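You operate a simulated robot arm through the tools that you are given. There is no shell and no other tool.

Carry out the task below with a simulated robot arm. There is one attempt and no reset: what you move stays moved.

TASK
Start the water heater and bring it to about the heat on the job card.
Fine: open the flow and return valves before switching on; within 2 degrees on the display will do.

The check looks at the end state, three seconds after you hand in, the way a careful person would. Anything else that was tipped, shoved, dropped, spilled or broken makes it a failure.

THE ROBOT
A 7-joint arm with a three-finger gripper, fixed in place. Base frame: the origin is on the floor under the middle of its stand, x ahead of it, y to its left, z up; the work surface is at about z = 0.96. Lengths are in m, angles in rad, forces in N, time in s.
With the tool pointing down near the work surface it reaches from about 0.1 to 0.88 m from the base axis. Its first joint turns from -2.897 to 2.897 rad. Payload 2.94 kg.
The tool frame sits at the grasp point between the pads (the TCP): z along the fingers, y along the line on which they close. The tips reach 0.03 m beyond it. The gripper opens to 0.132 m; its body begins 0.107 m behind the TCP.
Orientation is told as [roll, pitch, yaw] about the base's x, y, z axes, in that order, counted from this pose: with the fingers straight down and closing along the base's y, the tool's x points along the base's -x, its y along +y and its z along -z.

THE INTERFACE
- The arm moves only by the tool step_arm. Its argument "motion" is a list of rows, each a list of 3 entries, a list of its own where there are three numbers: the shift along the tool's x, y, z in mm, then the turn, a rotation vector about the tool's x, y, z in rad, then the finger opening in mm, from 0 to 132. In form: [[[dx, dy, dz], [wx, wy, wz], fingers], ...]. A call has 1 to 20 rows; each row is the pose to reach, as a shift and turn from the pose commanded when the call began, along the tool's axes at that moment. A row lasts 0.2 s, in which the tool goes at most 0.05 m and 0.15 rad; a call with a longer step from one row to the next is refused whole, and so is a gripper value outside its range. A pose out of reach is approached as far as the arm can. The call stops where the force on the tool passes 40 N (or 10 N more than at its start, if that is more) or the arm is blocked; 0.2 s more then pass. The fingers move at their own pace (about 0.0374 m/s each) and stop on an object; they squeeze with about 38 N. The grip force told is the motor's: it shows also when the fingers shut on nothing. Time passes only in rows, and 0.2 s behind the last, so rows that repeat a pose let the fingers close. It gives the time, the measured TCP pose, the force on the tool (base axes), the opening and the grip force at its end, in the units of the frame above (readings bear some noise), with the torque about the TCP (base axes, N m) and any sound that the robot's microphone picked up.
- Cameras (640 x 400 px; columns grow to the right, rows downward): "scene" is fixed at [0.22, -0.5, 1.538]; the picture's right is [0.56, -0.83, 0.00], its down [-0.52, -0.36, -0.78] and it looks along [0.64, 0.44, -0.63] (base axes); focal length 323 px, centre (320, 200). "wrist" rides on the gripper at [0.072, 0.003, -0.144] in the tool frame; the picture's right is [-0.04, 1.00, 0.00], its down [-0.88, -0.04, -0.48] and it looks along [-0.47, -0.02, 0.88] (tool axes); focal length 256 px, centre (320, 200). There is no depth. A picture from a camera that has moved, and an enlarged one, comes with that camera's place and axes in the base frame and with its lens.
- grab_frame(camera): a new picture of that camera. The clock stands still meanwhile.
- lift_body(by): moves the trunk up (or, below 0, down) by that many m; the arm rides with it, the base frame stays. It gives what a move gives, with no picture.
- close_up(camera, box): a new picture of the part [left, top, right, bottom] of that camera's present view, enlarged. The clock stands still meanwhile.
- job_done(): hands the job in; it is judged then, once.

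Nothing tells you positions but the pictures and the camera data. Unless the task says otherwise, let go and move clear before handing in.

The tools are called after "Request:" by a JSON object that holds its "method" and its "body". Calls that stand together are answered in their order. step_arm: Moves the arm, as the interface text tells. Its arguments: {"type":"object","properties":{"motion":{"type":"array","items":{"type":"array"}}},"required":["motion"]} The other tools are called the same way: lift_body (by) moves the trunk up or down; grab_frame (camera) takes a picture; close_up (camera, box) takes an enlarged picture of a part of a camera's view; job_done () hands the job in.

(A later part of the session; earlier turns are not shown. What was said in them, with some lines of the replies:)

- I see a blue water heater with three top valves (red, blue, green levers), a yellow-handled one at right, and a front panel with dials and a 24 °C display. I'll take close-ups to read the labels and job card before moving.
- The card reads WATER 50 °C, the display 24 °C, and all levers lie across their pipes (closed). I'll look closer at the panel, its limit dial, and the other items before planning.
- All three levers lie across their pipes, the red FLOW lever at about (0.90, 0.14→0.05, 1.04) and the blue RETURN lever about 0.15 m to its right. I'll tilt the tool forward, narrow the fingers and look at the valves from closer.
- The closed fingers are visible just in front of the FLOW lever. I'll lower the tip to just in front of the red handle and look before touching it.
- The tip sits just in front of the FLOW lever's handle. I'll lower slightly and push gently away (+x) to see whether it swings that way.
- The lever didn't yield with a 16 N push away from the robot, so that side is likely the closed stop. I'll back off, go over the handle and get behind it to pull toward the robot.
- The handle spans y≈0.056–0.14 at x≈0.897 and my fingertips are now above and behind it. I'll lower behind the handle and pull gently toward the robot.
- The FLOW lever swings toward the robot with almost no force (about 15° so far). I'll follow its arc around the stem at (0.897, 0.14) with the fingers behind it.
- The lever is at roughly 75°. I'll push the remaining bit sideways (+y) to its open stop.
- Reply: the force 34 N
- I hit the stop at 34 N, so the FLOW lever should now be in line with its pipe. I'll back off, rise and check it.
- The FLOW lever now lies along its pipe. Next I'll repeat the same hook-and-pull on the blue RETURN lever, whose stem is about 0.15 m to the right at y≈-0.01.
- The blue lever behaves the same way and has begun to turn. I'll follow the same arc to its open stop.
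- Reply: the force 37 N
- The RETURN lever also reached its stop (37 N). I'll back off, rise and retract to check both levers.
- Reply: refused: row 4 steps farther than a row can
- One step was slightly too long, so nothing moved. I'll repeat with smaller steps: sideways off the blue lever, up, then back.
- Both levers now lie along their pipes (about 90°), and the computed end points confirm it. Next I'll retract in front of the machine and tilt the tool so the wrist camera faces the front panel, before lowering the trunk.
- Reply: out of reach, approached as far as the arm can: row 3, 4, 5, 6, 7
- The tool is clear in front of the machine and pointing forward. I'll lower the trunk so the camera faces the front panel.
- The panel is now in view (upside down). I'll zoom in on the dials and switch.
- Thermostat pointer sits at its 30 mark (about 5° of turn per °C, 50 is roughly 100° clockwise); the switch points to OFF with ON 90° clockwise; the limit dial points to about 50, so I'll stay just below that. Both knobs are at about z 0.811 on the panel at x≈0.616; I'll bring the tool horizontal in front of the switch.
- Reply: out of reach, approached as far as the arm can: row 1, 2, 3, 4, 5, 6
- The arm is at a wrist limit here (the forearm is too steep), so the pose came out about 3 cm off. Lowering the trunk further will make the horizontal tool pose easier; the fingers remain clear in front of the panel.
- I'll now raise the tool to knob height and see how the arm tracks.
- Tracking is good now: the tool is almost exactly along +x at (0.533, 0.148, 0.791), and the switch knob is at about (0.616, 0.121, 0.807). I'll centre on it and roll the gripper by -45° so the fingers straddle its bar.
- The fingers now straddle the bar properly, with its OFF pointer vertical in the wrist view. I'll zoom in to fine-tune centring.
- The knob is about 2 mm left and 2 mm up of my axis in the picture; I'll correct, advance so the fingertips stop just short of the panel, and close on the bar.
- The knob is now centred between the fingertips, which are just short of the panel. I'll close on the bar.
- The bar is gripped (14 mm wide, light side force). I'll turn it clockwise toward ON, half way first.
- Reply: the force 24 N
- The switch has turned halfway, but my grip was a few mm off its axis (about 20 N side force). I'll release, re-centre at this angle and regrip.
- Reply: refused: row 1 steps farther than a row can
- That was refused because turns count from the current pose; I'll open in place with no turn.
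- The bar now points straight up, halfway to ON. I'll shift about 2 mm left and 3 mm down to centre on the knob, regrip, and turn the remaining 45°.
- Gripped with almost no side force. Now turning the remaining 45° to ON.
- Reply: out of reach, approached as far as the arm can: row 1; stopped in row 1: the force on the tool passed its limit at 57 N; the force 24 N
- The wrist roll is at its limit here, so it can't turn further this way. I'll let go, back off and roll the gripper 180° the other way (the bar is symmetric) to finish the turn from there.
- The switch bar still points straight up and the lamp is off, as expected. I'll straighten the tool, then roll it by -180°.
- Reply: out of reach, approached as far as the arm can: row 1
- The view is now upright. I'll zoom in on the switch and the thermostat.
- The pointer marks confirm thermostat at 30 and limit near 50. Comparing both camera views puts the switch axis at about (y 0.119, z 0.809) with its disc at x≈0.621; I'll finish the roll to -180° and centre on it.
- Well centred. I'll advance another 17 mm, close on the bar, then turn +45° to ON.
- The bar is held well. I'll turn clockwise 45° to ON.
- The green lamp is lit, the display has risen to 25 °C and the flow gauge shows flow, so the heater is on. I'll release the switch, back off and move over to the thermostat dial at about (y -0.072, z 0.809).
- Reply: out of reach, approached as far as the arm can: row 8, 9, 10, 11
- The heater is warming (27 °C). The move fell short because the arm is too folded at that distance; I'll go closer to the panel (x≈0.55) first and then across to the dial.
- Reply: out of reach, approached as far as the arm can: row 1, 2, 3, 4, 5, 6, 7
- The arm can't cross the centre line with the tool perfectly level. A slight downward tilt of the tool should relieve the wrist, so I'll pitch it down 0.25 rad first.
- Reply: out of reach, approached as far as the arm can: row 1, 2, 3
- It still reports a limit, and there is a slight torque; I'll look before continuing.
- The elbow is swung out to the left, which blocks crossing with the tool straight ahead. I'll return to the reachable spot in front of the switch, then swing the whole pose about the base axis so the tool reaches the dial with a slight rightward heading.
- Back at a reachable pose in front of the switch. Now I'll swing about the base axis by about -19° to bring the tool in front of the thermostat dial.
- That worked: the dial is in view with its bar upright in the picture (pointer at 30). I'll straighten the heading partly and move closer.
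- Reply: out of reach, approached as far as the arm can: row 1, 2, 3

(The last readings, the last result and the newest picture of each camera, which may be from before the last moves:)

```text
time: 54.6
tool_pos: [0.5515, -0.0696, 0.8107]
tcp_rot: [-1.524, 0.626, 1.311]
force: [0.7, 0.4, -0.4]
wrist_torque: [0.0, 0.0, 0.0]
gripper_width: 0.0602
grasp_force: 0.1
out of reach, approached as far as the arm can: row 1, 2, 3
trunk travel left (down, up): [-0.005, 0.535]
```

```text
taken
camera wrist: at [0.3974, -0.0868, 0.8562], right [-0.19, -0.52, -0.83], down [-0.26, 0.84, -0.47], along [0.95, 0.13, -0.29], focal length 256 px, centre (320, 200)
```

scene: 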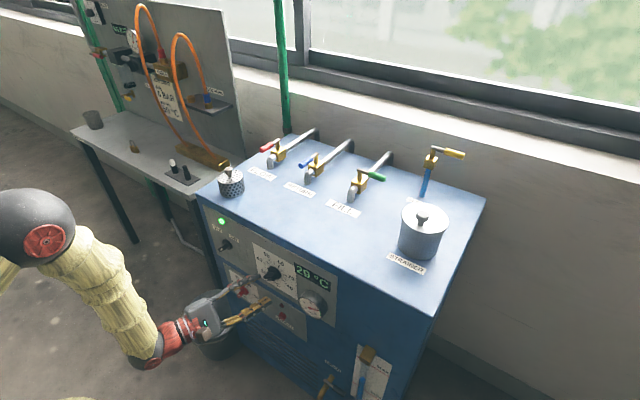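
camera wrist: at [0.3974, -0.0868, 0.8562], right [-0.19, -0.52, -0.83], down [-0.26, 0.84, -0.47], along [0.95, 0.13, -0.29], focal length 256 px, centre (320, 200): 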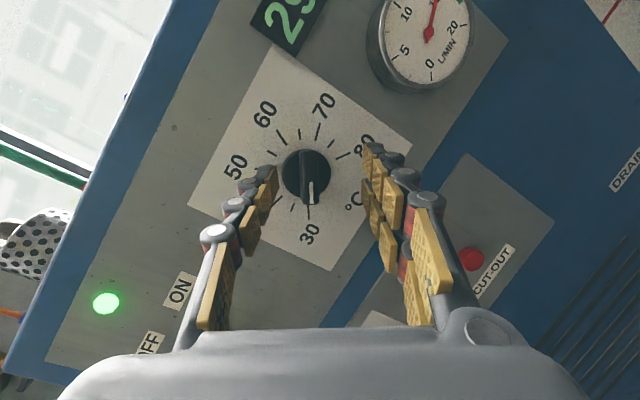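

The heading stays limited to about -16°, which is acceptable for gripping. The dial axis triangulates to about (y -0.071, z 0.810); I'll move in so the tool axis passes through it.

Request:
{"method": "step_arm", "body": {"motion": [[[-6, -5, 5], [0, 0, 0], 60], [[-10.4, -9.2, 15], [0, 0, 0], 60], [[-10.4, -9.2, 28.8], [0, 0, 0], 60], [[-10.4, -9.2, 28.8], [0, 0, 0], 60]]}}

Request:
{"method": "grab_frame", "body": {"camera": "wrist"}}

Request:
{"method": "close_up", "body": {"camera": "wrist", "box": [230, 100, 400, 220]}}

Request:
{"method": "close_up", "body": {"camera": "scene", "box": [190, 210, 350, 330]}}

```text
time: 55.6
tool_pos: [0.5841, -0.0661, 0.8121]
tcp_rot: [-1.526, 0.626, 1.31]
force: [0.4, 1.2, 0.3]
wrist_torque: [-0.01, -0.01, 0.02]
gripper_width: 0.06
grasp_force: 0.1
trunk travel left (down, up): [-0.005, 0.535]
```

```text
taken
camera wrist: at [0.4304, -0.083, 0.858], right [-0.18, -0.52, -0.83], down [-0.26, 0.84, -0.47], along [0.95, 0.13, -0.29], focal length 256 px, centre (320, 200)
```

wrist: 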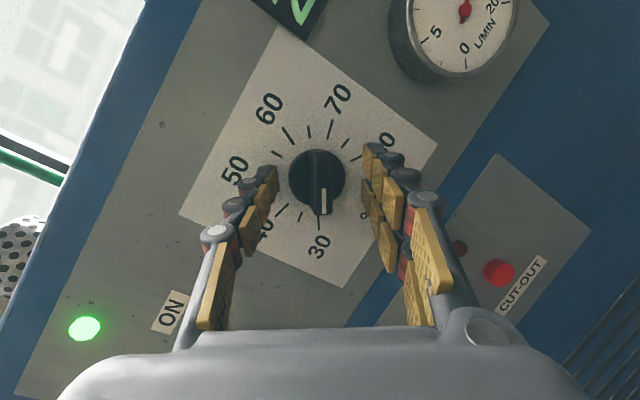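

```text
3.33 times, centred on (315, 160) of wrist
camera zoom: at [0.4304, -0.083, 0.858], right [-0.18, -0.52, -0.83], down [-0.26, 0.84, -0.47], along [0.95, 0.13, -0.29], focal length 853 px, centre (337, 333)
```

zoom: 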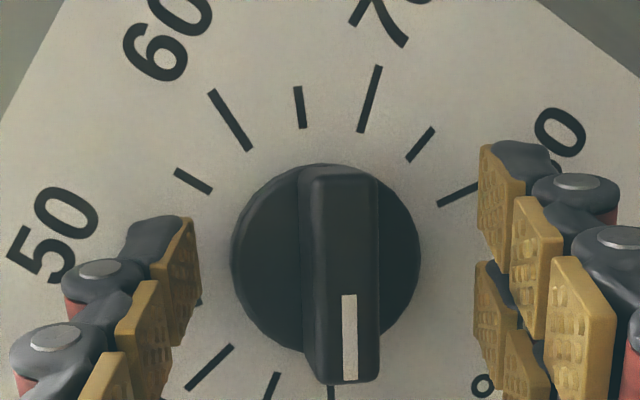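

```text
3.33 times, centred on (270, 270) of scene
camera zoom: at [0.22, -0.5, 1.538], right [0.56, -0.83, 0.0], down [-0.52, -0.36, -0.78], along [0.64, 0.44, -0.63], focal length 1075 px, centre (487, -33)
```

zoom: 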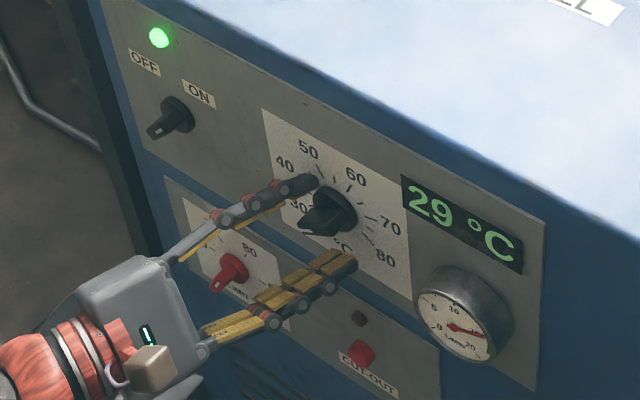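

The bar is centred between the fingers. I'll close on it.

Request:
{"method": "step_arm", "body": {"motion": [[[0, 0, 0], [0, 0, 0], 40], [[0, 0, 0], [0, 0, 0], 20], [[0, 0, 0], [0, 0, 0], 8], [[0, 0, 0], [0, 0, 0], 8], [[0, 0, 0], [0, 0, 0], 8]]}}

Request:
{"method": "close_up", "body": {"camera": "wrist", "box": [230, 100, 400, 220]}}

```text
time: 56.8
tool_pos: [0.5856, -0.0623, 0.8178]
tcp_rot: [-1.537, 0.624, 1.308]
force: [5.8, 24.2, 27.7]
wrist_torque: [-0.06, -0.71, 1.39]
gripper_width: 0.0291
grasp_force: 37.4
trunk travel left (down, up): [-0.005, 0.535]
```

```text
3.33 times, centred on (315, 160) of wrist
camera zoom: at [0.4314, -0.0802, 0.861], right [-0.17, -0.52, -0.84], down [-0.26, 0.84, -0.47], along [0.95, 0.14, -0.29], focal length 853 px, centre (337, 333)
```

zoom: 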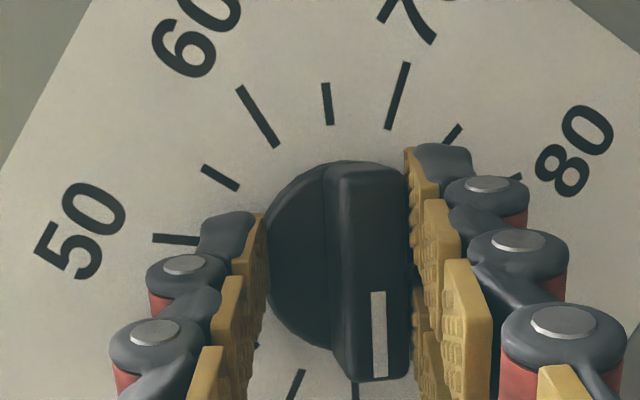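

The left finger caught the edge of the dial's disc rather than the bar, so I'm slightly too deep. I'll open, back off 9 mm and regrip.

Request:
{"method": "step_arm", "body": {"motion": [[[0, 0, 0], [0, 0, 0], 40], [[0, 0, 0], [0, 0, 0], 60], [[0, 0, -5], [0, 0, 0], 60], [[0, 0, -9], [0, 0, 0], 60], [[0, 0, -9], [0, 0, 0], 60]]}}

Request:
{"method": "close_up", "body": {"camera": "wrist", "box": [230, 100, 400, 220]}}

Request:
{"method": "close_up", "body": {"camera": "scene", "box": [190, 210, 350, 330]}}

```text
time: 58.0
tool_pos: [0.5758, -0.0646, 0.8134]
tcp_rot: [-1.525, 0.624, 1.309]
force: [0.0, 0.0, -0.1]
wrist_torque: [0.0, -0.01, -0.03]
gripper_width: 0.0602
grasp_force: 0.0
trunk travel left (down, up): [-0.005, 0.535]
```

```text
3.33 times, centred on (315, 160) of wrist
camera zoom: at [0.4213, -0.0808, 0.858], right [-0.19, -0.52, -0.83], down [-0.26, 0.84, -0.47], along [0.95, 0.13, -0.29], focal length 853 px, centre (337, 333)
```

zoom: 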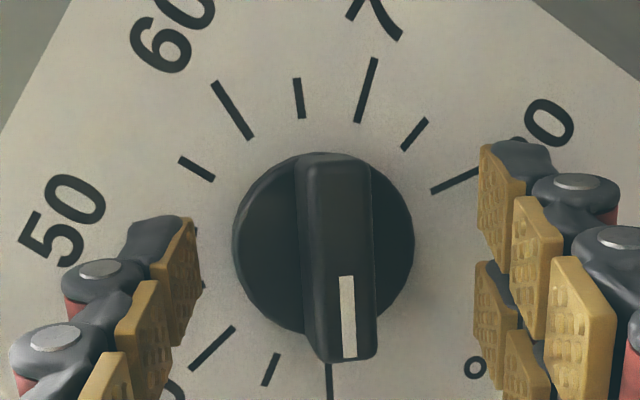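

```text
3.33 times, centred on (270, 270) of scene
camera zoom: at [0.22, -0.5, 1.538], right [0.56, -0.83, 0.0], down [-0.52, -0.36, -0.78], along [0.64, 0.44, -0.63], focal length 1075 px, centre (487, -33)
```

zoom: 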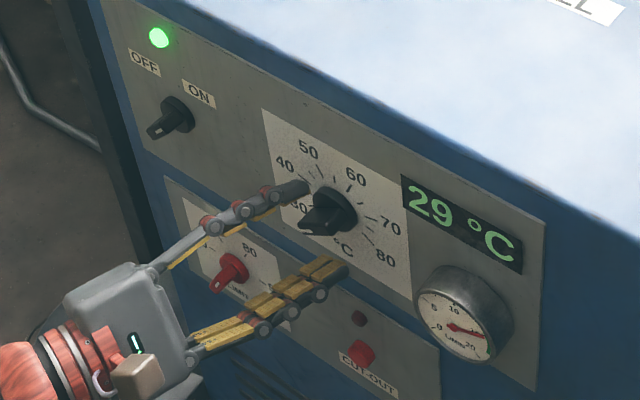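

Centred and shallower now. Closing again.

Request:
{"method": "step_arm", "body": {"motion": [[[0, 0, 0], [0, 0, 0], 40], [[0, 0, 0], [0, 0, 0], 20], [[0, 0, 0], [0, 0, 0], 8], [[0, 0, 0], [0, 0, 0], 8], [[0, 0, 0], [0, 0, 0], 8]]}}

Request:
{"method": "close_up", "body": {"camera": "wrist", "box": [230, 100, 400, 220]}}

```text
time: 59.2
tool_pos: [0.5753, -0.0645, 0.8117]
tcp_rot: [-1.523, 0.625, 1.311]
force: [1.9, -3.9, -6.3]
wrist_torque: [0.04, -0.14, -0.29]
gripper_width: 0.015
grasp_force: 29.1
trunk travel left (down, up): [-0.005, 0.535]
```

```text
3.33 times, centred on (315, 160) of wrist
camera zoom: at [0.4213, -0.0813, 0.8575], right [-0.19, -0.52, -0.83], down [-0.26, 0.84, -0.46], along [0.95, 0.13, -0.29], focal length 853 px, centre (337, 333)
```

zoom: 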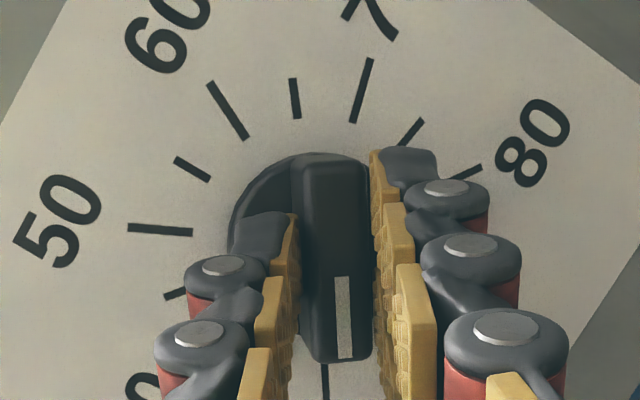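

Good grip (15 mm, small side force). I'll turn clockwise about 40° first and check.

Request:
{"method": "step_arm", "body": {"motion": [[[0, 0, 0], [0, 0, 0.1], 8], [[0, 0, 0], [0, 0, 0.2], 8], [[0, 0, 0], [0, 0, 0.3], 8], [[0, 0, 0], [0, 0, 0.4], 8], [[0, 0, 0], [0, 0, 0.5], 8], [[0, 0, 0], [0, 0, 0.6], 8], [[0, 0, 0], [0, 0, 0.7], 8]]}}

Request:
{"method": "grab_frame", "body": {"camera": "wrist"}}

Request:
{"method": "close_up", "body": {"camera": "scene", "box": [190, 210, 350, 330]}}

```text
time: 60.8
tool_pos: [0.5743, -0.0628, 0.8106]
tcp_rot: [-1.531, -0.075, 1.279]
force: [-10.9, -11.0, -19.1]
wrist_torque: [0.08, 0.58, -0.06]
gripper_width: 0.0138
grasp_force: 40.5
trunk travel left (down, up): [-0.005, 0.535]
```

```text
taken
camera wrist: at [0.4156, -0.0913, 0.8084], right [0.0, 0.13, -0.99], down [-0.2, 0.97, 0.12], along [0.98, 0.2, 0.02], focal length 256 px, centre (320, 200)
```

wrist: 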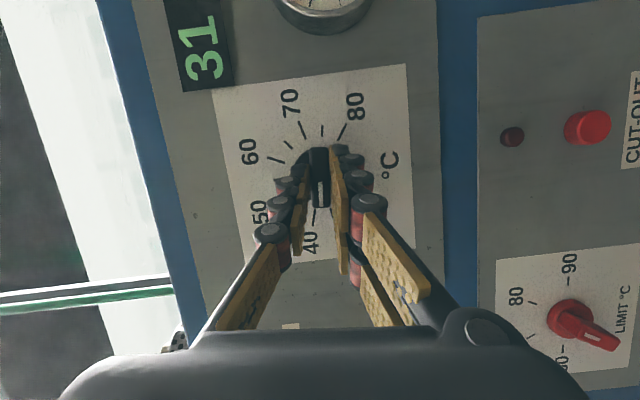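

```text
3.33 times, centred on (270, 270) of scene
camera zoom: at [0.22, -0.5, 1.538], right [0.56, -0.83, 0.0], down [-0.52, -0.36, -0.78], along [0.64, 0.44, -0.63], focal length 1075 px, centre (487, -33)
```

zoom: 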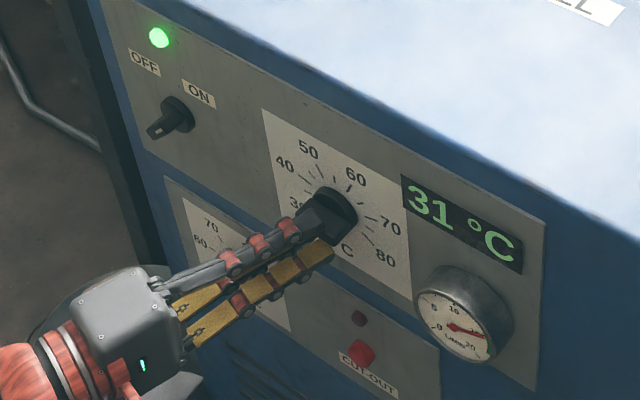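

The dial has turned to about 38 and the display reads 31 °C. I'll open briefly to relieve the side force, re-centre, and continue.

Request:
{"method": "step_arm", "body": {"motion": [[[0, 0, 0], [0, 0, 0], 30], [[0, 0, 0], [0, 0, 0], 60], [[0, 0, 0], [0, 0, 0], 60], [[0, 0, 0], [0, 0, 0], 60]]}}

Request:
{"method": "grab_frame", "body": {"camera": "wrist"}}

Request:
{"method": "close_up", "body": {"camera": "wrist", "box": [230, 100, 400, 220]}}

```text
time: 61.8
tool_pos: [0.5755, -0.0638, 0.813]
tcp_rot: [-1.537, -0.075, 1.28]
force: [0.1, 0.0, -0.1]
wrist_torque: [0.03, -0.01, 0.01]
gripper_width: 0.0602
grasp_force: 0.1
trunk travel left (down, up): [-0.005, 0.535]
```

```text
taken
camera wrist: at [0.4167, -0.0906, 0.81], right [0.0, 0.12, -0.99], down [-0.2, 0.97, 0.12], along [0.98, 0.2, 0.02], focal length 256 px, centre (320, 200)
```

wrist: 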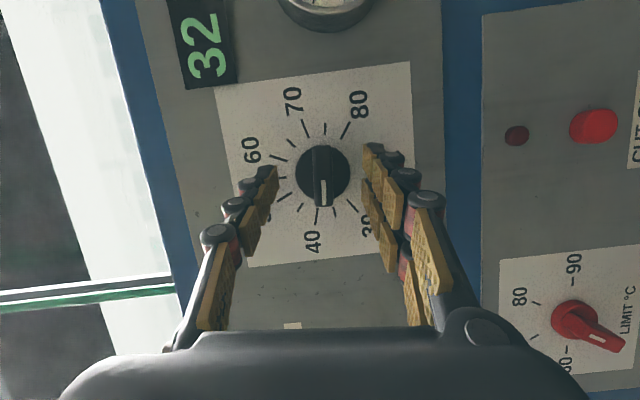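

```text
3.33 times, centred on (315, 160) of wrist
camera zoom: at [0.4167, -0.0906, 0.81], right [0.0, 0.12, -0.99], down [-0.2, 0.97, 0.12], along [0.98, 0.2, 0.02], focal length 853 px, centre (337, 333)
```

zoom: 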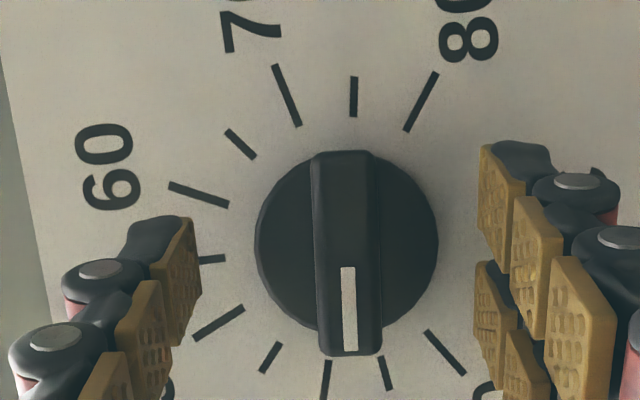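

The dial now points to about 38 and I'm about 2–3 mm off its centre. I'll correct, regrip and turn about 47° more, to roughly 47–48.

Request:
{"method": "step_arm", "body": {"motion": [[[3.5, 2.2, 0], [0, 0, 0], 60], [[3.5, 2.2, 0], [0, 0, 0], 40], [[3.5, 2.2, 0], [0, 0, 0], 20], [[3.5, 2.2, 0], [0, 0, 0], 8], [[3.5, 2.2, 0], [0, 0, 0], 8], [[3.5, 2.2, 0], [0, 0, 0], 8]]}}

Request:
{"method": "step_arm", "body": {"motion": [[[0, 0, 0], [0, 0, 0.1], 8], [[0, 0, 0], [0, 0, 0.2], 8], [[0, 0, 0], [0, 0, 0.3], 8], [[0, 0, 0], [0, 0, 0.4], 8], [[0, 0, 0], [0, 0, 0.5], 8]]}}

Request:
{"method": "grab_frame", "body": {"camera": "wrist"}}

Request:
{"method": "close_up", "body": {"camera": "scene", "box": [190, 210, 350, 330]}}

```text
time: 63.2
tool_pos: [0.5739, -0.0657, 0.8107]
tcp_rot: [-1.535, -0.075, 1.282]
force: [0.1, -0.5, 0.6]
wrist_torque: [-0.01, -0.09, -0.01]
gripper_width: 0.0138
grasp_force: 28.1
trunk travel left (down, up): [-0.005, 0.535]
```

```text
time: 64.4
tool_pos: [0.5743, -0.0656, 0.8082]
tcp_rot: [-1.526, -0.577, 1.259]
force: [2.2, 1.9, -6.8]
wrist_torque: [0.02, 0.88, -0.48]
gripper_width: 0.0143
grasp_force: 40.4
trunk travel left (down, up): [-0.005, 0.535]
```

```text
taken
camera wrist: at [0.4181, -0.0804, 0.773], right [0.13, 0.57, -0.81], down [-0.23, 0.82, 0.53], along [0.96, 0.12, 0.24], focal length 256 px, centre (320, 200)
```

wrist: 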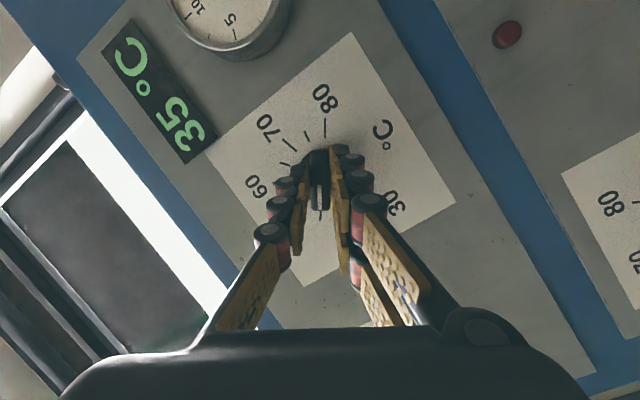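

```text
3.33 times, centred on (270, 270) of scene
camera zoom: at [0.22, -0.5, 1.538], right [0.56, -0.83, 0.0], down [-0.52, -0.36, -0.78], along [0.64, 0.44, -0.63], focal length 1075 px, centre (487, -33)
```

zoom: 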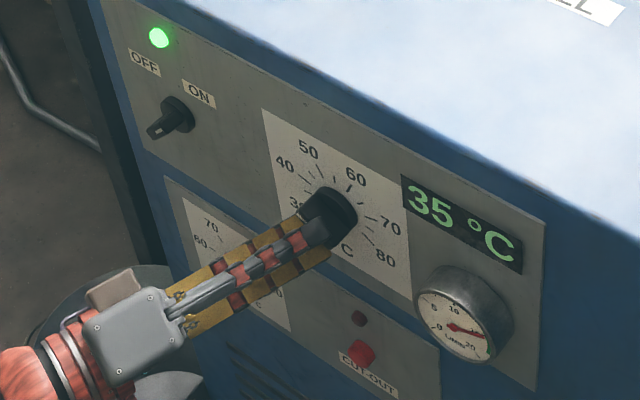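

Turning smoothly; the dial is now around 44 and the display reads 35 °C. I'll add about 17° more (to roughly 47) and then watch where the temperature settles.

Request:
{"method": "step_arm", "body": {"motion": [[[0, 0, 0], [0, 0, 0.1], 8], [[0, 0, 0], [0, 0, 0.2], 8], [[0, 0, 0], [0, 0, 0.3], 8], [[0, 0, 0], [0, 0, 0.3], 8]]}}

Request:
{"method": "step_arm", "body": {"motion": [[[0, 0, 0], [0, 0, 0], 30], [[0, 0, 0], [0, 0, 0], 60], [[0, 0, 0], [0, 0, 0], 60], [[0, 0, 0], [0, 0, 0], 60]]}}

Request:
{"method": "grab_frame", "body": {"camera": "wrist"}}

Request:
{"method": "close_up", "body": {"camera": "wrist", "box": [230, 100, 400, 220]}}

Request:
{"method": "close_up", "body": {"camera": "scene", "box": [190, 210, 350, 330]}}

```text
time: 65.4
tool_pos: [0.5754, -0.0655, 0.8081]
tcp_rot: [-1.507, -0.874, 1.237]
force: [-0.3, 9.8, -14.9]
wrist_torque: [0.08, 0.46, 0.39]
gripper_width: 0.0146
grasp_force: 41.6
trunk travel left (down, up): [-0.005, 0.535]
```

```text
time: 66.4
tool_pos: [0.5754, -0.0666, 0.8097]
tcp_rot: [-1.516, -0.876, 1.241]
force: [-0.3, 0.0, 0.3]
wrist_torque: [0.03, 0.02, 0.02]
gripper_width: 0.0601
grasp_force: 0.0
trunk travel left (down, up): [-0.005, 0.535]
```

```text
taken
camera wrist: at [0.4219, -0.0662, 0.7583], right [0.2, 0.77, -0.61], down [-0.28, 0.64, 0.72], along [0.94, 0.02, 0.35], focal length 256 px, centre (320, 200)
```

wrist: 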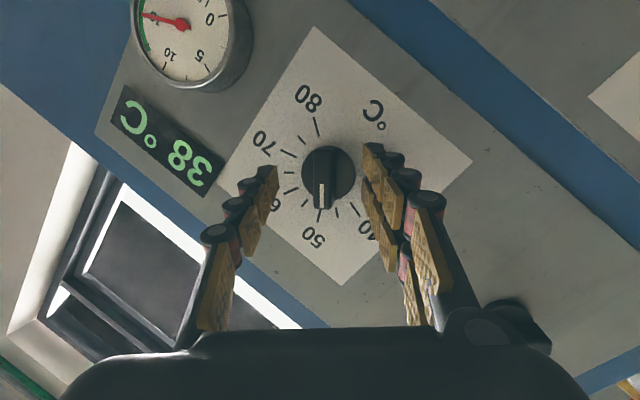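

```text
3.33 times, centred on (315, 160) of wrist
camera zoom: at [0.4219, -0.0662, 0.7583], right [0.2, 0.77, -0.61], down [-0.28, 0.64, 0.72], along [0.94, 0.02, 0.35], focal length 853 px, centre (337, 333)
```

zoom: 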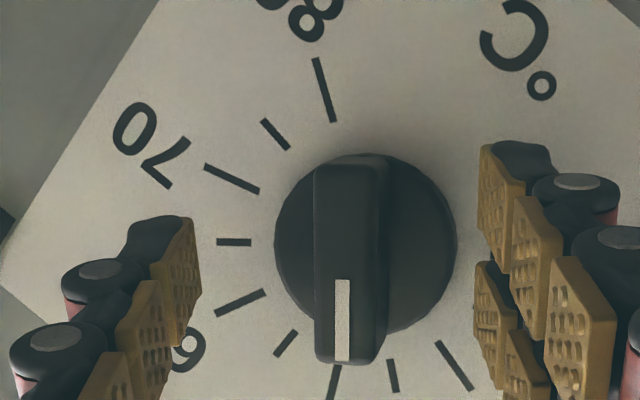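

```text
3.33 times, centred on (270, 270) of scene
camera zoom: at [0.22, -0.5, 1.538], right [0.56, -0.83, 0.0], down [-0.52, -0.36, -0.78], along [0.64, 0.44, -0.63], focal length 1075 px, centre (487, -33)
```

zoom: 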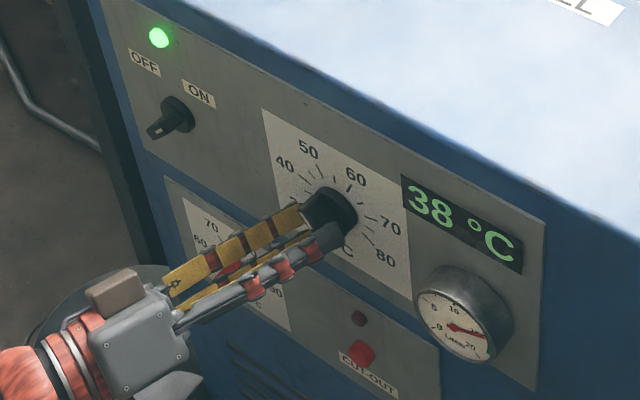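

The dial pointer reads about 47 and the display is climbing (38 °C). I'll wait with the fingers open and watch where it settles.

Request:
{"method": "step_arm", "body": {"motion": [[[0, 0, 0], [0, 0, 0], 60], [[0, 0, 0], [0, 0, 0], 60], [[0, 0, 0], [0, 0, 0], 60], [[0, 0, 0], [0, 0, 0], 60], [[0, 0, 0], [0, 0, 0], 60], [[0, 0, 0], [0, 0, 0], 60], [[0, 0, 0], [0, 0, 0], 60], [[0, 0, 0], [0, 0, 0], 60], [[0, 0, 0], [0, 0, 0], 60], [[0, 0, 0], [0, 0, 0], 60], [[0, 0, 0], [0, 0, 0], 60], [[0, 0, 0], [0, 0, 0], 60], [[0, 0, 0], [0, 0, 0], 60], [[0, 0, 0], [0, 0, 0], 60], [[0, 0, 0], [0, 0, 0], 60], [[0, 0, 0], [0, 0, 0], 60], [[0, 0, 0], [0, 0, 0], 60], [[0, 0, 0], [0, 0, 0], 60], [[0, 0, 0], [0, 0, 0], 60], [[0, 0, 0], [0, 0, 0], 60]]}}

Request:
{"method": "close_up", "body": {"camera": "scene", "box": [190, 210, 350, 330]}}

```text
time: 70.6
tool_pos: [0.5743, -0.0659, 0.8096]
tcp_rot: [-1.514, -0.874, 1.241]
force: [0.3, -0.4, -0.5]
wrist_torque: [0.0, -0.01, -0.01]
gripper_width: 0.06
grasp_force: 0.1
trunk travel left (down, up): [-0.005, 0.535]
```

```text
3.33 times, centred on (270, 270) of scene
camera zoom: at [0.22, -0.5, 1.538], right [0.56, -0.83, 0.0], down [-0.52, -0.36, -0.78], along [0.64, 0.44, -0.63], focal length 1075 px, centre (487, -33)
```

zoom: 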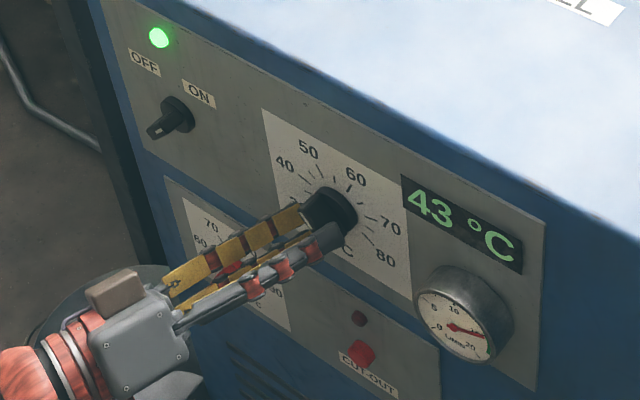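

The display is at 43 °C and still rising. I'll wait another 4 s.

Request:
{"method": "step_arm", "body": {"motion": [[[0, 0, 0], [0, 0, 0], 60], [[0, 0, 0], [0, 0, 0], 60], [[0, 0, 0], [0, 0, 0], 60], [[0, 0, 0], [0, 0, 0], 60], [[0, 0, 0], [0, 0, 0], 60], [[0, 0, 0], [0, 0, 0], 60], [[0, 0, 0], [0, 0, 0], 60], [[0, 0, 0], [0, 0, 0], 60], [[0, 0, 0], [0, 0, 0], 60], [[0, 0, 0], [0, 0, 0], 60], [[0, 0, 0], [0, 0, 0], 60], [[0, 0, 0], [0, 0, 0], 60], [[0, 0, 0], [0, 0, 0], 60], [[0, 0, 0], [0, 0, 0], 60], [[0, 0, 0], [0, 0, 0], 60], [[0, 0, 0], [0, 0, 0], 60], [[0, 0, 0], [0, 0, 0], 60], [[0, 0, 0], [0, 0, 0], 60], [[0, 0, 0], [0, 0, 0], 60], [[0, 0, 0], [0, 0, 0], 60]]}}

Request:
{"method": "close_up", "body": {"camera": "scene", "box": [190, 210, 350, 330]}}

```text
time: 74.8
tool_pos: [0.5749, -0.0658, 0.8095]
tcp_rot: [-1.514, -0.875, 1.239]
force: [0.5, 0.4, 1.0]
wrist_torque: [0.01, 0.0, 0.03]
gripper_width: 0.0601
grasp_force: 0.0
trunk travel left (down, up): [-0.005, 0.535]
```

```text
3.33 times, centred on (270, 270) of scene
camera zoom: at [0.22, -0.5, 1.538], right [0.56, -0.83, 0.0], down [-0.52, -0.36, -0.78], along [0.64, 0.44, -0.63], focal length 1075 px, centre (487, -33)
```

zoom: 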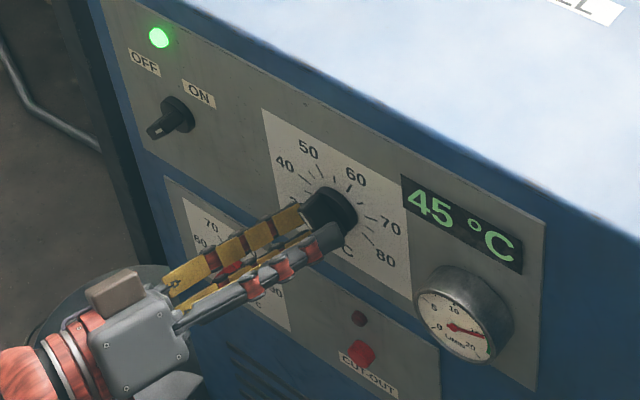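

It approaches smoothly (38→43→45) without overshoot. One more wait shows where it settles relative to the dial.

Request:
{"method": "step_arm", "body": {"motion": [[[0, 0, 0], [0, 0, 0], 60], [[0, 0, 0], [0, 0, 0], 60], [[0, 0, 0], [0, 0, 0], 60], [[0, 0, 0], [0, 0, 0], 60], [[0, 0, 0], [0, 0, 0], 60], [[0, 0, 0], [0, 0, 0], 60], [[0, 0, 0], [0, 0, 0], 60], [[0, 0, 0], [0, 0, 0], 60], [[0, 0, 0], [0, 0, 0], 60], [[0, 0, 0], [0, 0, 0], 60], [[0, 0, 0], [0, 0, 0], 60], [[0, 0, 0], [0, 0, 0], 60], [[0, 0, 0], [0, 0, 0], 60], [[0, 0, 0], [0, 0, 0], 60], [[0, 0, 0], [0, 0, 0], 60], [[0, 0, 0], [0, 0, 0], 60], [[0, 0, 0], [0, 0, 0], 60], [[0, 0, 0], [0, 0, 0], 60], [[0, 0, 0], [0, 0, 0], 60], [[0, 0, 0], [0, 0, 0], 60]]}}

Request:
{"method": "step_arm", "body": {"motion": [[[0, 0, 0], [0, 0, 0], 60], [[0, 0, 0], [0, 0, 0], 60], [[0, 0, 0], [0, 0, 0], 60], [[0, 0, 0], [0, 0, 0], 60], [[0, 0, 0], [0, 0, 0], 60], [[0, 0, 0], [0, 0, 0], 60], [[0, 0, 0], [0, 0, 0], 60], [[0, 0, 0], [0, 0, 0], 60], [[0, 0, 0], [0, 0, 0], 60], [[0, 0, 0], [0, 0, 0], 60], [[0, 0, 0], [0, 0, 0], 60], [[0, 0, 0], [0, 0, 0], 60], [[0, 0, 0], [0, 0, 0], 60], [[0, 0, 0], [0, 0, 0], 60], [[0, 0, 0], [0, 0, 0], 60], [[0, 0, 0], [0, 0, 0], 60], [[0, 0, 0], [0, 0, 0], 60], [[0, 0, 0], [0, 0, 0], 60], [[0, 0, 0], [0, 0, 0], 60], [[0, 0, 0], [0, 0, 0], 60]]}}

Request:
{"method": "close_up", "body": {"camera": "scene", "box": [190, 210, 350, 330]}}

Request:
{"method": "close_up", "body": {"camera": "wrist", "box": [230, 100, 400, 220]}}

```text
time: 79.0
tool_pos: [0.5747, -0.0659, 0.8105]
tcp_rot: [-1.514, -0.874, 1.239]
force: [0.2, -0.5, 0.0]
wrist_torque: [0.0, 0.0, -0.01]
gripper_width: 0.0601
grasp_force: 0.2
trunk travel left (down, up): [-0.005, 0.535]
```

```text
time: 83.2
tool_pos: [0.574, -0.0665, 0.8097]
tcp_rot: [-1.514, -0.875, 1.239]
force: [0.3, 0.4, 0.0]
wrist_torque: [-0.01, 0.02, 0.02]
gripper_width: 0.0601
grasp_force: 0.0
trunk travel left (down, up): [-0.005, 0.535]
```

```text
3.33 times, centred on (270, 270) of scene
camera zoom: at [0.22, -0.5, 1.538], right [0.56, -0.83, 0.0], down [-0.52, -0.36, -0.78], along [0.64, 0.44, -0.63], focal length 1075 px, centre (487, -33)
```

zoom: 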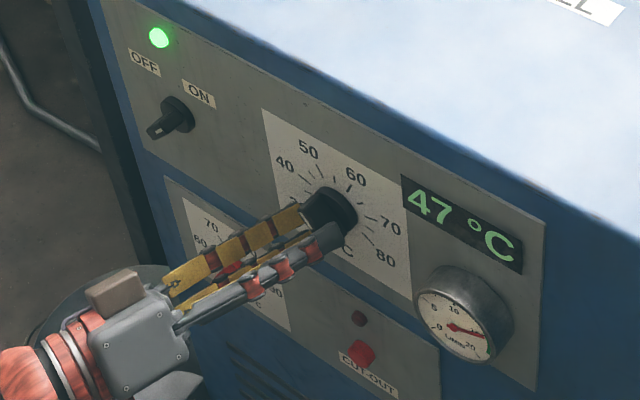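

```text
3.33 times, centred on (315, 160) of wrist
camera zoom: at [0.4218, -0.0662, 0.7582], right [0.2, 0.77, -0.61], down [-0.28, 0.64, 0.72], along [0.94, 0.02, 0.35], focal length 853 px, centre (337, 333)
```

zoom: 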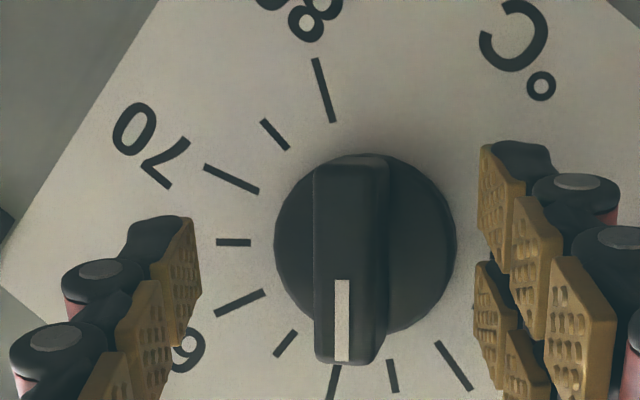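

The display settles at 47 °C with the dial at about 47, so dial and display agree. I'll regrip and nudge it up by about 8° to bring it near 49 (inside tolerance but below the 50 limit).

Request:
{"method": "step_arm", "body": {"motion": [[[1.8, 2.7, 0], [0, 0, 0], 60], [[1.8, 2.7, 0], [0, 0, 0], 40], [[1.8, 2.7, 0], [0, 0, 0], 20], [[1.8, 2.7, 0], [0, 0, 0], 8], [[1.8, 2.7, 0], [0, 0, 0], 8], [[1.8, 2.7, 0], [0, 0, 0], 8]]}}

Request:
{"method": "close_up", "body": {"camera": "wrist", "box": [230, 100, 400, 220]}}

```text
time: 84.6
tool_pos: [0.5748, -0.0647, 0.8069]
tcp_rot: [-1.513, -0.873, 1.242]
force: [0.6, -4.6, 2.2]
wrist_torque: [0.03, -0.01, -0.05]
gripper_width: 0.0149
grasp_force: 28.6
trunk travel left (down, up): [-0.005, 0.535]
```

```text
3.33 times, centred on (315, 160) of wrist
camera zoom: at [0.422, -0.0655, 0.7556], right [0.21, 0.77, -0.61], down [-0.28, 0.64, 0.72], along [0.94, 0.02, 0.35], focal length 853 px, centre (337, 333)
```

zoom: 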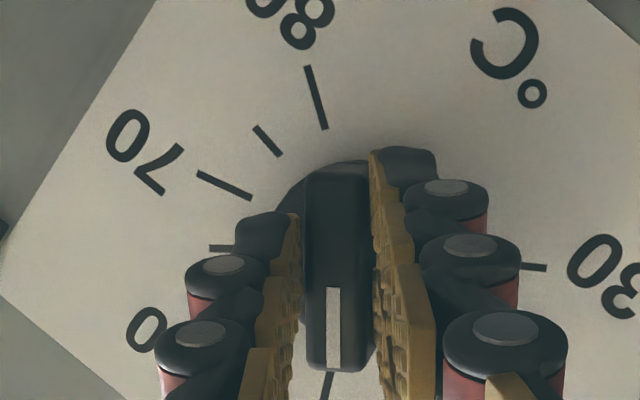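

Gripped cleanly. Turning about 8–9° clockwise, then releasing to read the dial.

Request:
{"method": "step_arm", "body": {"motion": [[[0, 0, 0], [0, 0, 0.05], 8], [[0, 0, 0], [0, 0, 0.1], 8], [[0, 0, 0], [0, 0, 0.15], 8], [[0, 0, 0], [0, 0, 0.15], 8]]}}

Request:
{"method": "step_arm", "body": {"motion": [[[0, 0, 0], [0, 0, 0], 30], [[0, 0, 0], [0, 0, 0], 60], [[0, 0, 0], [0, 0, 0], 60], [[0, 0, 0], [0, 0, 0], 60]]}}

Request:
{"method": "close_up", "body": {"camera": "wrist", "box": [230, 100, 400, 220]}}

Request:
{"method": "close_up", "body": {"camera": "scene", "box": [190, 210, 350, 330]}}

```text
time: 85.6
tool_pos: [0.5747, -0.066, 0.8074]
tcp_rot: [-1.503, -1.024, 1.226]
force: [-1.7, 0.6, 3.0]
wrist_torque: [-0.04, 0.11, 0.13]
gripper_width: 0.0145
grasp_force: 41.3
trunk travel left (down, up): [-0.005, 0.535]
```

```text
time: 86.6
tool_pos: [0.5751, -0.0661, 0.8076]
tcp_rot: [-1.501, -1.023, 1.222]
force: [-0.1, 0.2, -0.2]
wrist_torque: [-0.03, 0.01, 0.0]
gripper_width: 0.0601
grasp_force: 0.1
trunk travel left (down, up): [-0.005, 0.535]
```

```text
3.33 times, centred on (315, 160) of wrist
camera zoom: at [0.4246, -0.0568, 0.7492], right [0.23, 0.85, -0.48], down [-0.31, 0.53, 0.79], along [0.92, -0.03, 0.38], focal length 853 px, centre (337, 333)
```

zoom: 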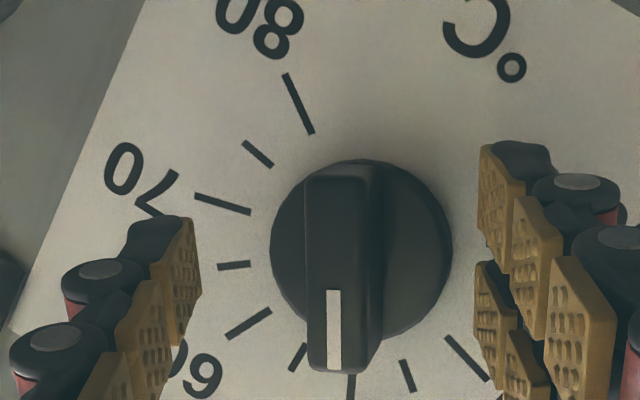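

```text
3.33 times, centred on (270, 270) of scene
camera zoom: at [0.22, -0.5, 1.538], right [0.56, -0.83, 0.0], down [-0.52, -0.36, -0.78], along [0.64, 0.44, -0.63], focal length 1075 px, centre (487, -33)
```

zoom: 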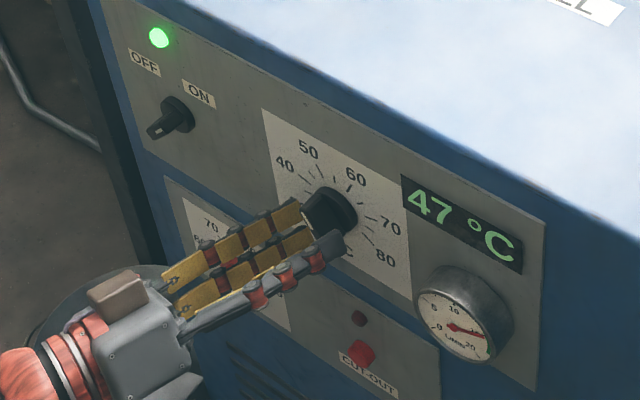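

The pointer now reads between 48 and 49. I'll wait again and read the settled display.

Request:
{"method": "step_arm", "body": {"motion": [[[0, 0, 0], [0, 0, 0], 60], [[0, 0, 0], [0, 0, 0], 60], [[0, 0, 0], [0, 0, 0], 60], [[0, 0, 0], [0, 0, 0], 60], [[0, 0, 0], [0, 0, 0], 60], [[0, 0, 0], [0, 0, 0], 60], [[0, 0, 0], [0, 0, 0], 60], [[0, 0, 0], [0, 0, 0], 60], [[0, 0, 0], [0, 0, 0], 60], [[0, 0, 0], [0, 0, 0], 60], [[0, 0, 0], [0, 0, 0], 60], [[0, 0, 0], [0, 0, 0], 60], [[0, 0, 0], [0, 0, 0], 60], [[0, 0, 0], [0, 0, 0], 60], [[0, 0, 0], [0, 0, 0], 60], [[0, 0, 0], [0, 0, 0], 60], [[0, 0, 0], [0, 0, 0], 60], [[0, 0, 0], [0, 0, 0], 60], [[0, 0, 0], [0, 0, 0], 60], [[0, 0, 0], [0, 0, 0], 60]]}}

Request:
{"method": "close_up", "body": {"camera": "scene", "box": [190, 210, 350, 330]}}

Request:
{"method": "step_arm", "body": {"motion": [[[0, 0, 0], [0, 0, 0], 60], [[0, 0, 0], [0, 0, 0], 60], [[0, 0, 0], [0, 0, 0], 60], [[0, 0, 0], [0, 0, 0], 60], [[0, 0, 0], [0, 0, 0], 60], [[0, 0, 0], [0, 0, 0], 60], [[0, 0, 0], [0, 0, 0], 60], [[0, 0, 0], [0, 0, 0], 60], [[0, 0, 0], [0, 0, 0], 60], [[0, 0, 0], [0, 0, 0], 60], [[0, 0, 0], [0, 0, 0], 60], [[0, 0, 0], [0, 0, 0], 60], [[0, 0, 0], [0, 0, 0], 60], [[0, 0, 0], [0, 0, 0], 60], [[0, 0, 0], [0, 0, 0], 60], [[0, 0, 0], [0, 0, 0], 60], [[0, 0, 0], [0, 0, 0], 60], [[0, 0, 0], [0, 0, 0], 60], [[0, 0, 0], [0, 0, 0], 60], [[0, 0, 0], [0, 0, 0], 60]]}}

Request:
{"method": "close_up", "body": {"camera": "scene", "box": [190, 210, 350, 330]}}

```text
time: 90.8
tool_pos: [0.5747, -0.065, 0.8075]
tcp_rot: [-1.501, -1.023, 1.223]
force: [-0.2, 0.3, 1.1]
wrist_torque: [-0.01, -0.01, 0.02]
gripper_width: 0.0599
grasp_force: 0.1
trunk travel left (down, up): [-0.005, 0.535]
```

```text
3.33 times, centred on (270, 270) of scene
camera zoom: at [0.22, -0.5, 1.538], right [0.56, -0.83, 0.0], down [-0.52, -0.36, -0.78], along [0.64, 0.44, -0.63], focal length 1075 px, centre (487, -33)
```

zoom: 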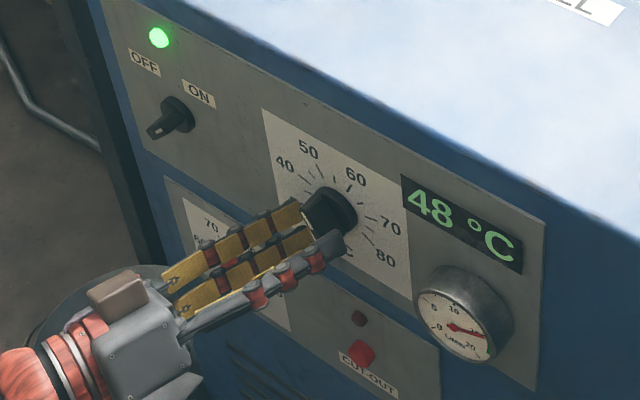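

```text
time: 95.0
tool_pos: [0.5738, -0.0658, 0.8063]
tcp_rot: [-1.501, -1.026, 1.224]
force: [0.1, 0.1, 0.1]
wrist_torque: [0.02, -0.01, -0.02]
gripper_width: 0.0605
grasp_force: 0.1
trunk travel left (down, up): [-0.005, 0.535]
```

```text
3.33 times, centred on (270, 270) of scene
camera zoom: at [0.22, -0.5, 1.538], right [0.56, -0.83, 0.0], down [-0.52, -0.36, -0.78], along [0.64, 0.44, -0.63], focal length 1075 px, centre (487, -33)
```

zoom: 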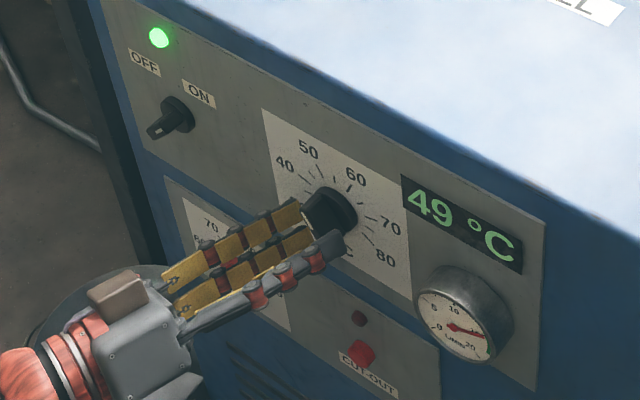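

The display reads 49 °C, within 2° of 50, and the cut-out lamp is dark. I'll back straight out of the dial and move clear.

Request:
{"method": "step_arm", "body": {"motion": [[[0, 0, -10], [0, 0, 0], 60], [[0, 0, -20], [0, 0, 0], 60], [[0, 0, -30], [0, 0, 0], 60], [[0, 0, -40], [0, 0, 0], 60], [[0, 0, -40], [0, 0, 0], 60]]}}

Request:
{"method": "grab_frame", "body": {"camera": "wrist"}}

Request:
{"method": "grab_frame", "body": {"camera": "scene"}}

```text
time: 96.2
tool_pos: [0.5366, -0.0548, 0.8097]
tcp_rot: [-1.501, -1.025, 1.225]
force: [1.0, -0.2, 0.5]
wrist_torque: [-0.01, 0.0, -0.02]
gripper_width: 0.0601
grasp_force: 0.1
trunk travel left (down, up): [-0.005, 0.535]
```

```text
taken
camera wrist: at [0.387, -0.0453, 0.7512], right [0.23, 0.85, -0.48], down [-0.31, 0.53, 0.79], along [0.92, -0.03, 0.38], focal length 256 px, centre (320, 200)
```

wrist: 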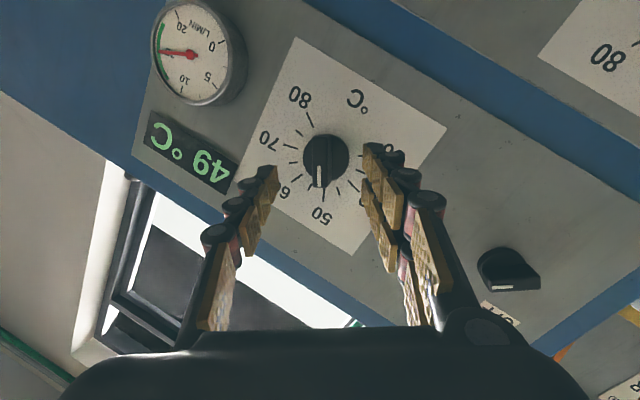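

```text
taken
```

scene: 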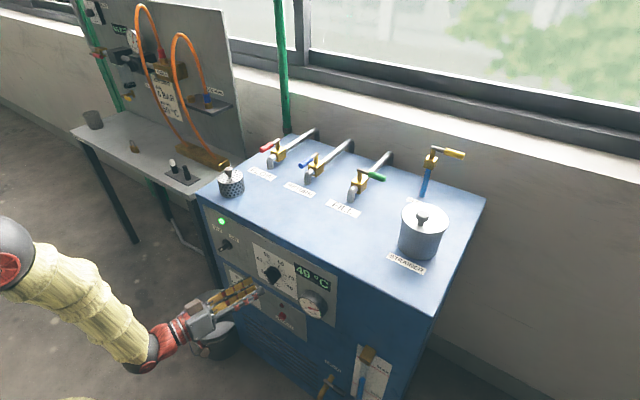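

I'm clear of the dial, the flow needle is in the green and the display shows 49 °C. I'll back off a bit more and watch a while longer for stability.

Request:
{"method": "step_arm", "body": {"motion": [[[0, 0, -10], [0, 0, 0], 60], [[0, 0, -20], [0, 0, 0], 60], [[0, 0, -20], [0, 0, 0], 60], [[0, 0, -20], [0, 0, 0], 60], [[0, 0, -20], [0, 0, 0], 60], [[0, 0, -20], [0, 0, 0], 60], [[0, 0, -20], [0, 0, 0], 60], [[0, 0, -20], [0, 0, 0], 60], [[0, 0, -20], [0, 0, 0], 60], [[0, 0, -20], [0, 0, 0], 60], [[0, 0, -20], [0, 0, 0], 60], [[0, 0, -20], [0, 0, 0], 60], [[0, 0, -20], [0, 0, 0], 60], [[0, 0, -20], [0, 0, 0], 60], [[0, 0, -20], [0, 0, 0], 60], [[0, 0, -20], [0, 0, 0], 60], [[0, 0, -20], [0, 0, 0], 60], [[0, 0, -20], [0, 0, 0], 60], [[0, 0, -20], [0, 0, 0], 60], [[0, 0, -20], [0, 0, 0], 60]]}}

Request:
{"method": "step_arm", "body": {"motion": [[[0, 0, 0], [0, 0, 0], 60], [[0, 0, 0], [0, 0, 0], 60], [[0, 0, 0], [0, 0, 0], 60], [[0, 0, 0], [0, 0, 0], 60], [[0, 0, 0], [0, 0, 0], 60], [[0, 0, 0], [0, 0, 0], 60], [[0, 0, 0], [0, 0, 0], 60], [[0, 0, 0], [0, 0, 0], 60], [[0, 0, 0], [0, 0, 0], 60], [[0, 0, 0], [0, 0, 0], 60], [[0, 0, 0], [0, 0, 0], 60], [[0, 0, 0], [0, 0, 0], 60], [[0, 0, 0], [0, 0, 0], 60], [[0, 0, 0], [0, 0, 0], 60], [[0, 0, 0], [0, 0, 0], 60], [[0, 0, 0], [0, 0, 0], 60], [[0, 0, 0], [0, 0, 0], 60], [[0, 0, 0], [0, 0, 0], 60], [[0, 0, 0], [0, 0, 0], 60], [[0, 0, 0], [0, 0, 0], 60]]}}

Request:
{"method": "close_up", "body": {"camera": "scene", "box": [190, 190, 350, 330]}}

Request:
{"method": "close_up", "body": {"camera": "scene", "box": [200, 110, 480, 290]}}

Request:
{"method": "grab_frame", "body": {"camera": "wrist"}}

```text
time: 100.4
tool_pos: [0.5175, -0.0493, 0.8097]
tcp_rot: [-1.5, -1.026, 1.225]
force: [-0.5, 0.2, -0.6]
wrist_torque: [-0.01, 0.02, 0.02]
gripper_width: 0.0598
grasp_force: 0.0
trunk travel left (down, up): [-0.005, 0.535]
```

```text
time: 104.6
tool_pos: [0.5168, -0.0486, 0.8099]
tcp_rot: [-1.502, -1.025, 1.225]
force: [0.5, -0.5, -0.7]
wrist_torque: [0.0, -0.04, -0.03]
gripper_width: 0.06
grasp_force: 0.1
trunk travel left (down, up): [-0.005, 0.535]
```

```text
2.86 times, centred on (270, 260) of scene
camera zoom: at [0.22, -0.5, 1.538], right [0.56, -0.83, 0.0], down [-0.52, -0.36, -0.78], along [0.64, 0.44, -0.63], focal length 922 px, centre (463, 29)
```

zoom: 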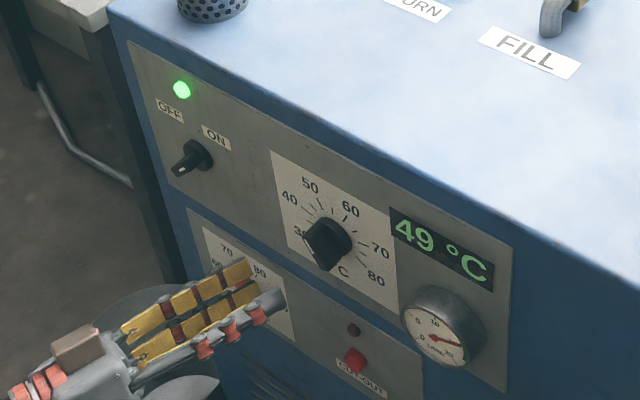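

```text
2.22 times, centred on (340, 200) of scene
camera zoom: at [0.22, -0.5, 1.538], right [0.56, -0.83, 0.0], down [-0.52, -0.36, -0.78], along [0.64, 0.44, -0.63], focal length 717 px, centre (276, 200)
```

zoom: 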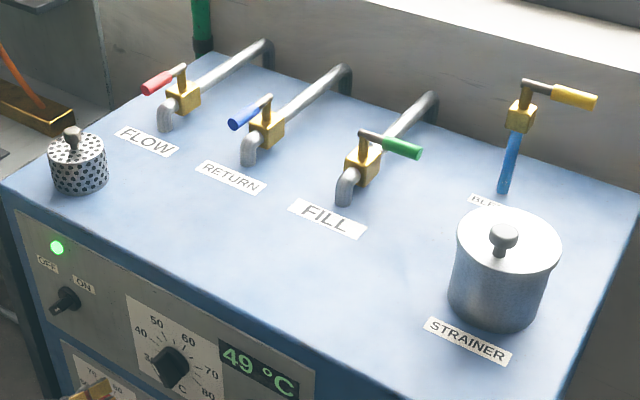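

```text
taken
camera wrist: at [0.3669, -0.0396, 0.752], right [0.23, 0.85, -0.48], down [-0.31, 0.53, 0.79], along [0.92, -0.03, 0.38], focal length 256 px, centre (320, 200)
```

wrist: 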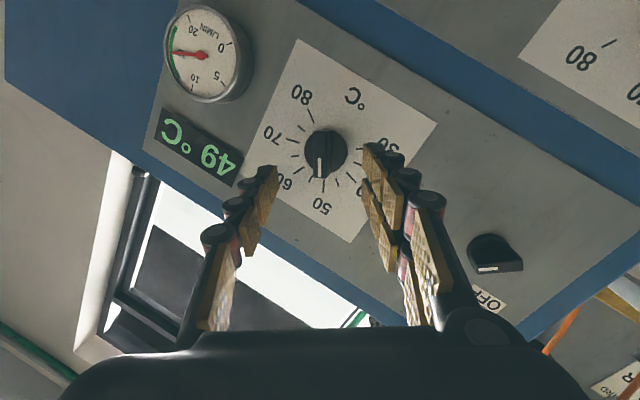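

The display holds steady at 49 °C with the lamp green, flow in the green band, the cut-out not tripped, and FLOW and RETURN levers along their pipes. Everything else is undisturbed and the gripper is clear, so I'm handing in.

Request:
{"method": "job_done", "body": {}}

```text
The job is handed in.
```

The water heater is on and holding steady at 49 °C, one degree under the job card's 50 °C.

- **Valves:** the FLOW and RETURN valves were opened before switching on. Both levers now lie along their pipes, and the flow gauge is in its green band.
- **Temperature:** the thermostat dial sits just under 50. The display read 49 °C without change for the last several seconds before I handed in.
- **Limit dial:** the limit dial appears to be set at about 50 °C. I kept the water at 49 °C so the safety cut-out would not trip, and it has not. I did not touch the limit dial.
- **Surroundings:** nothing else looked moved or knocked over, and the gripper is open and clear of the machine.
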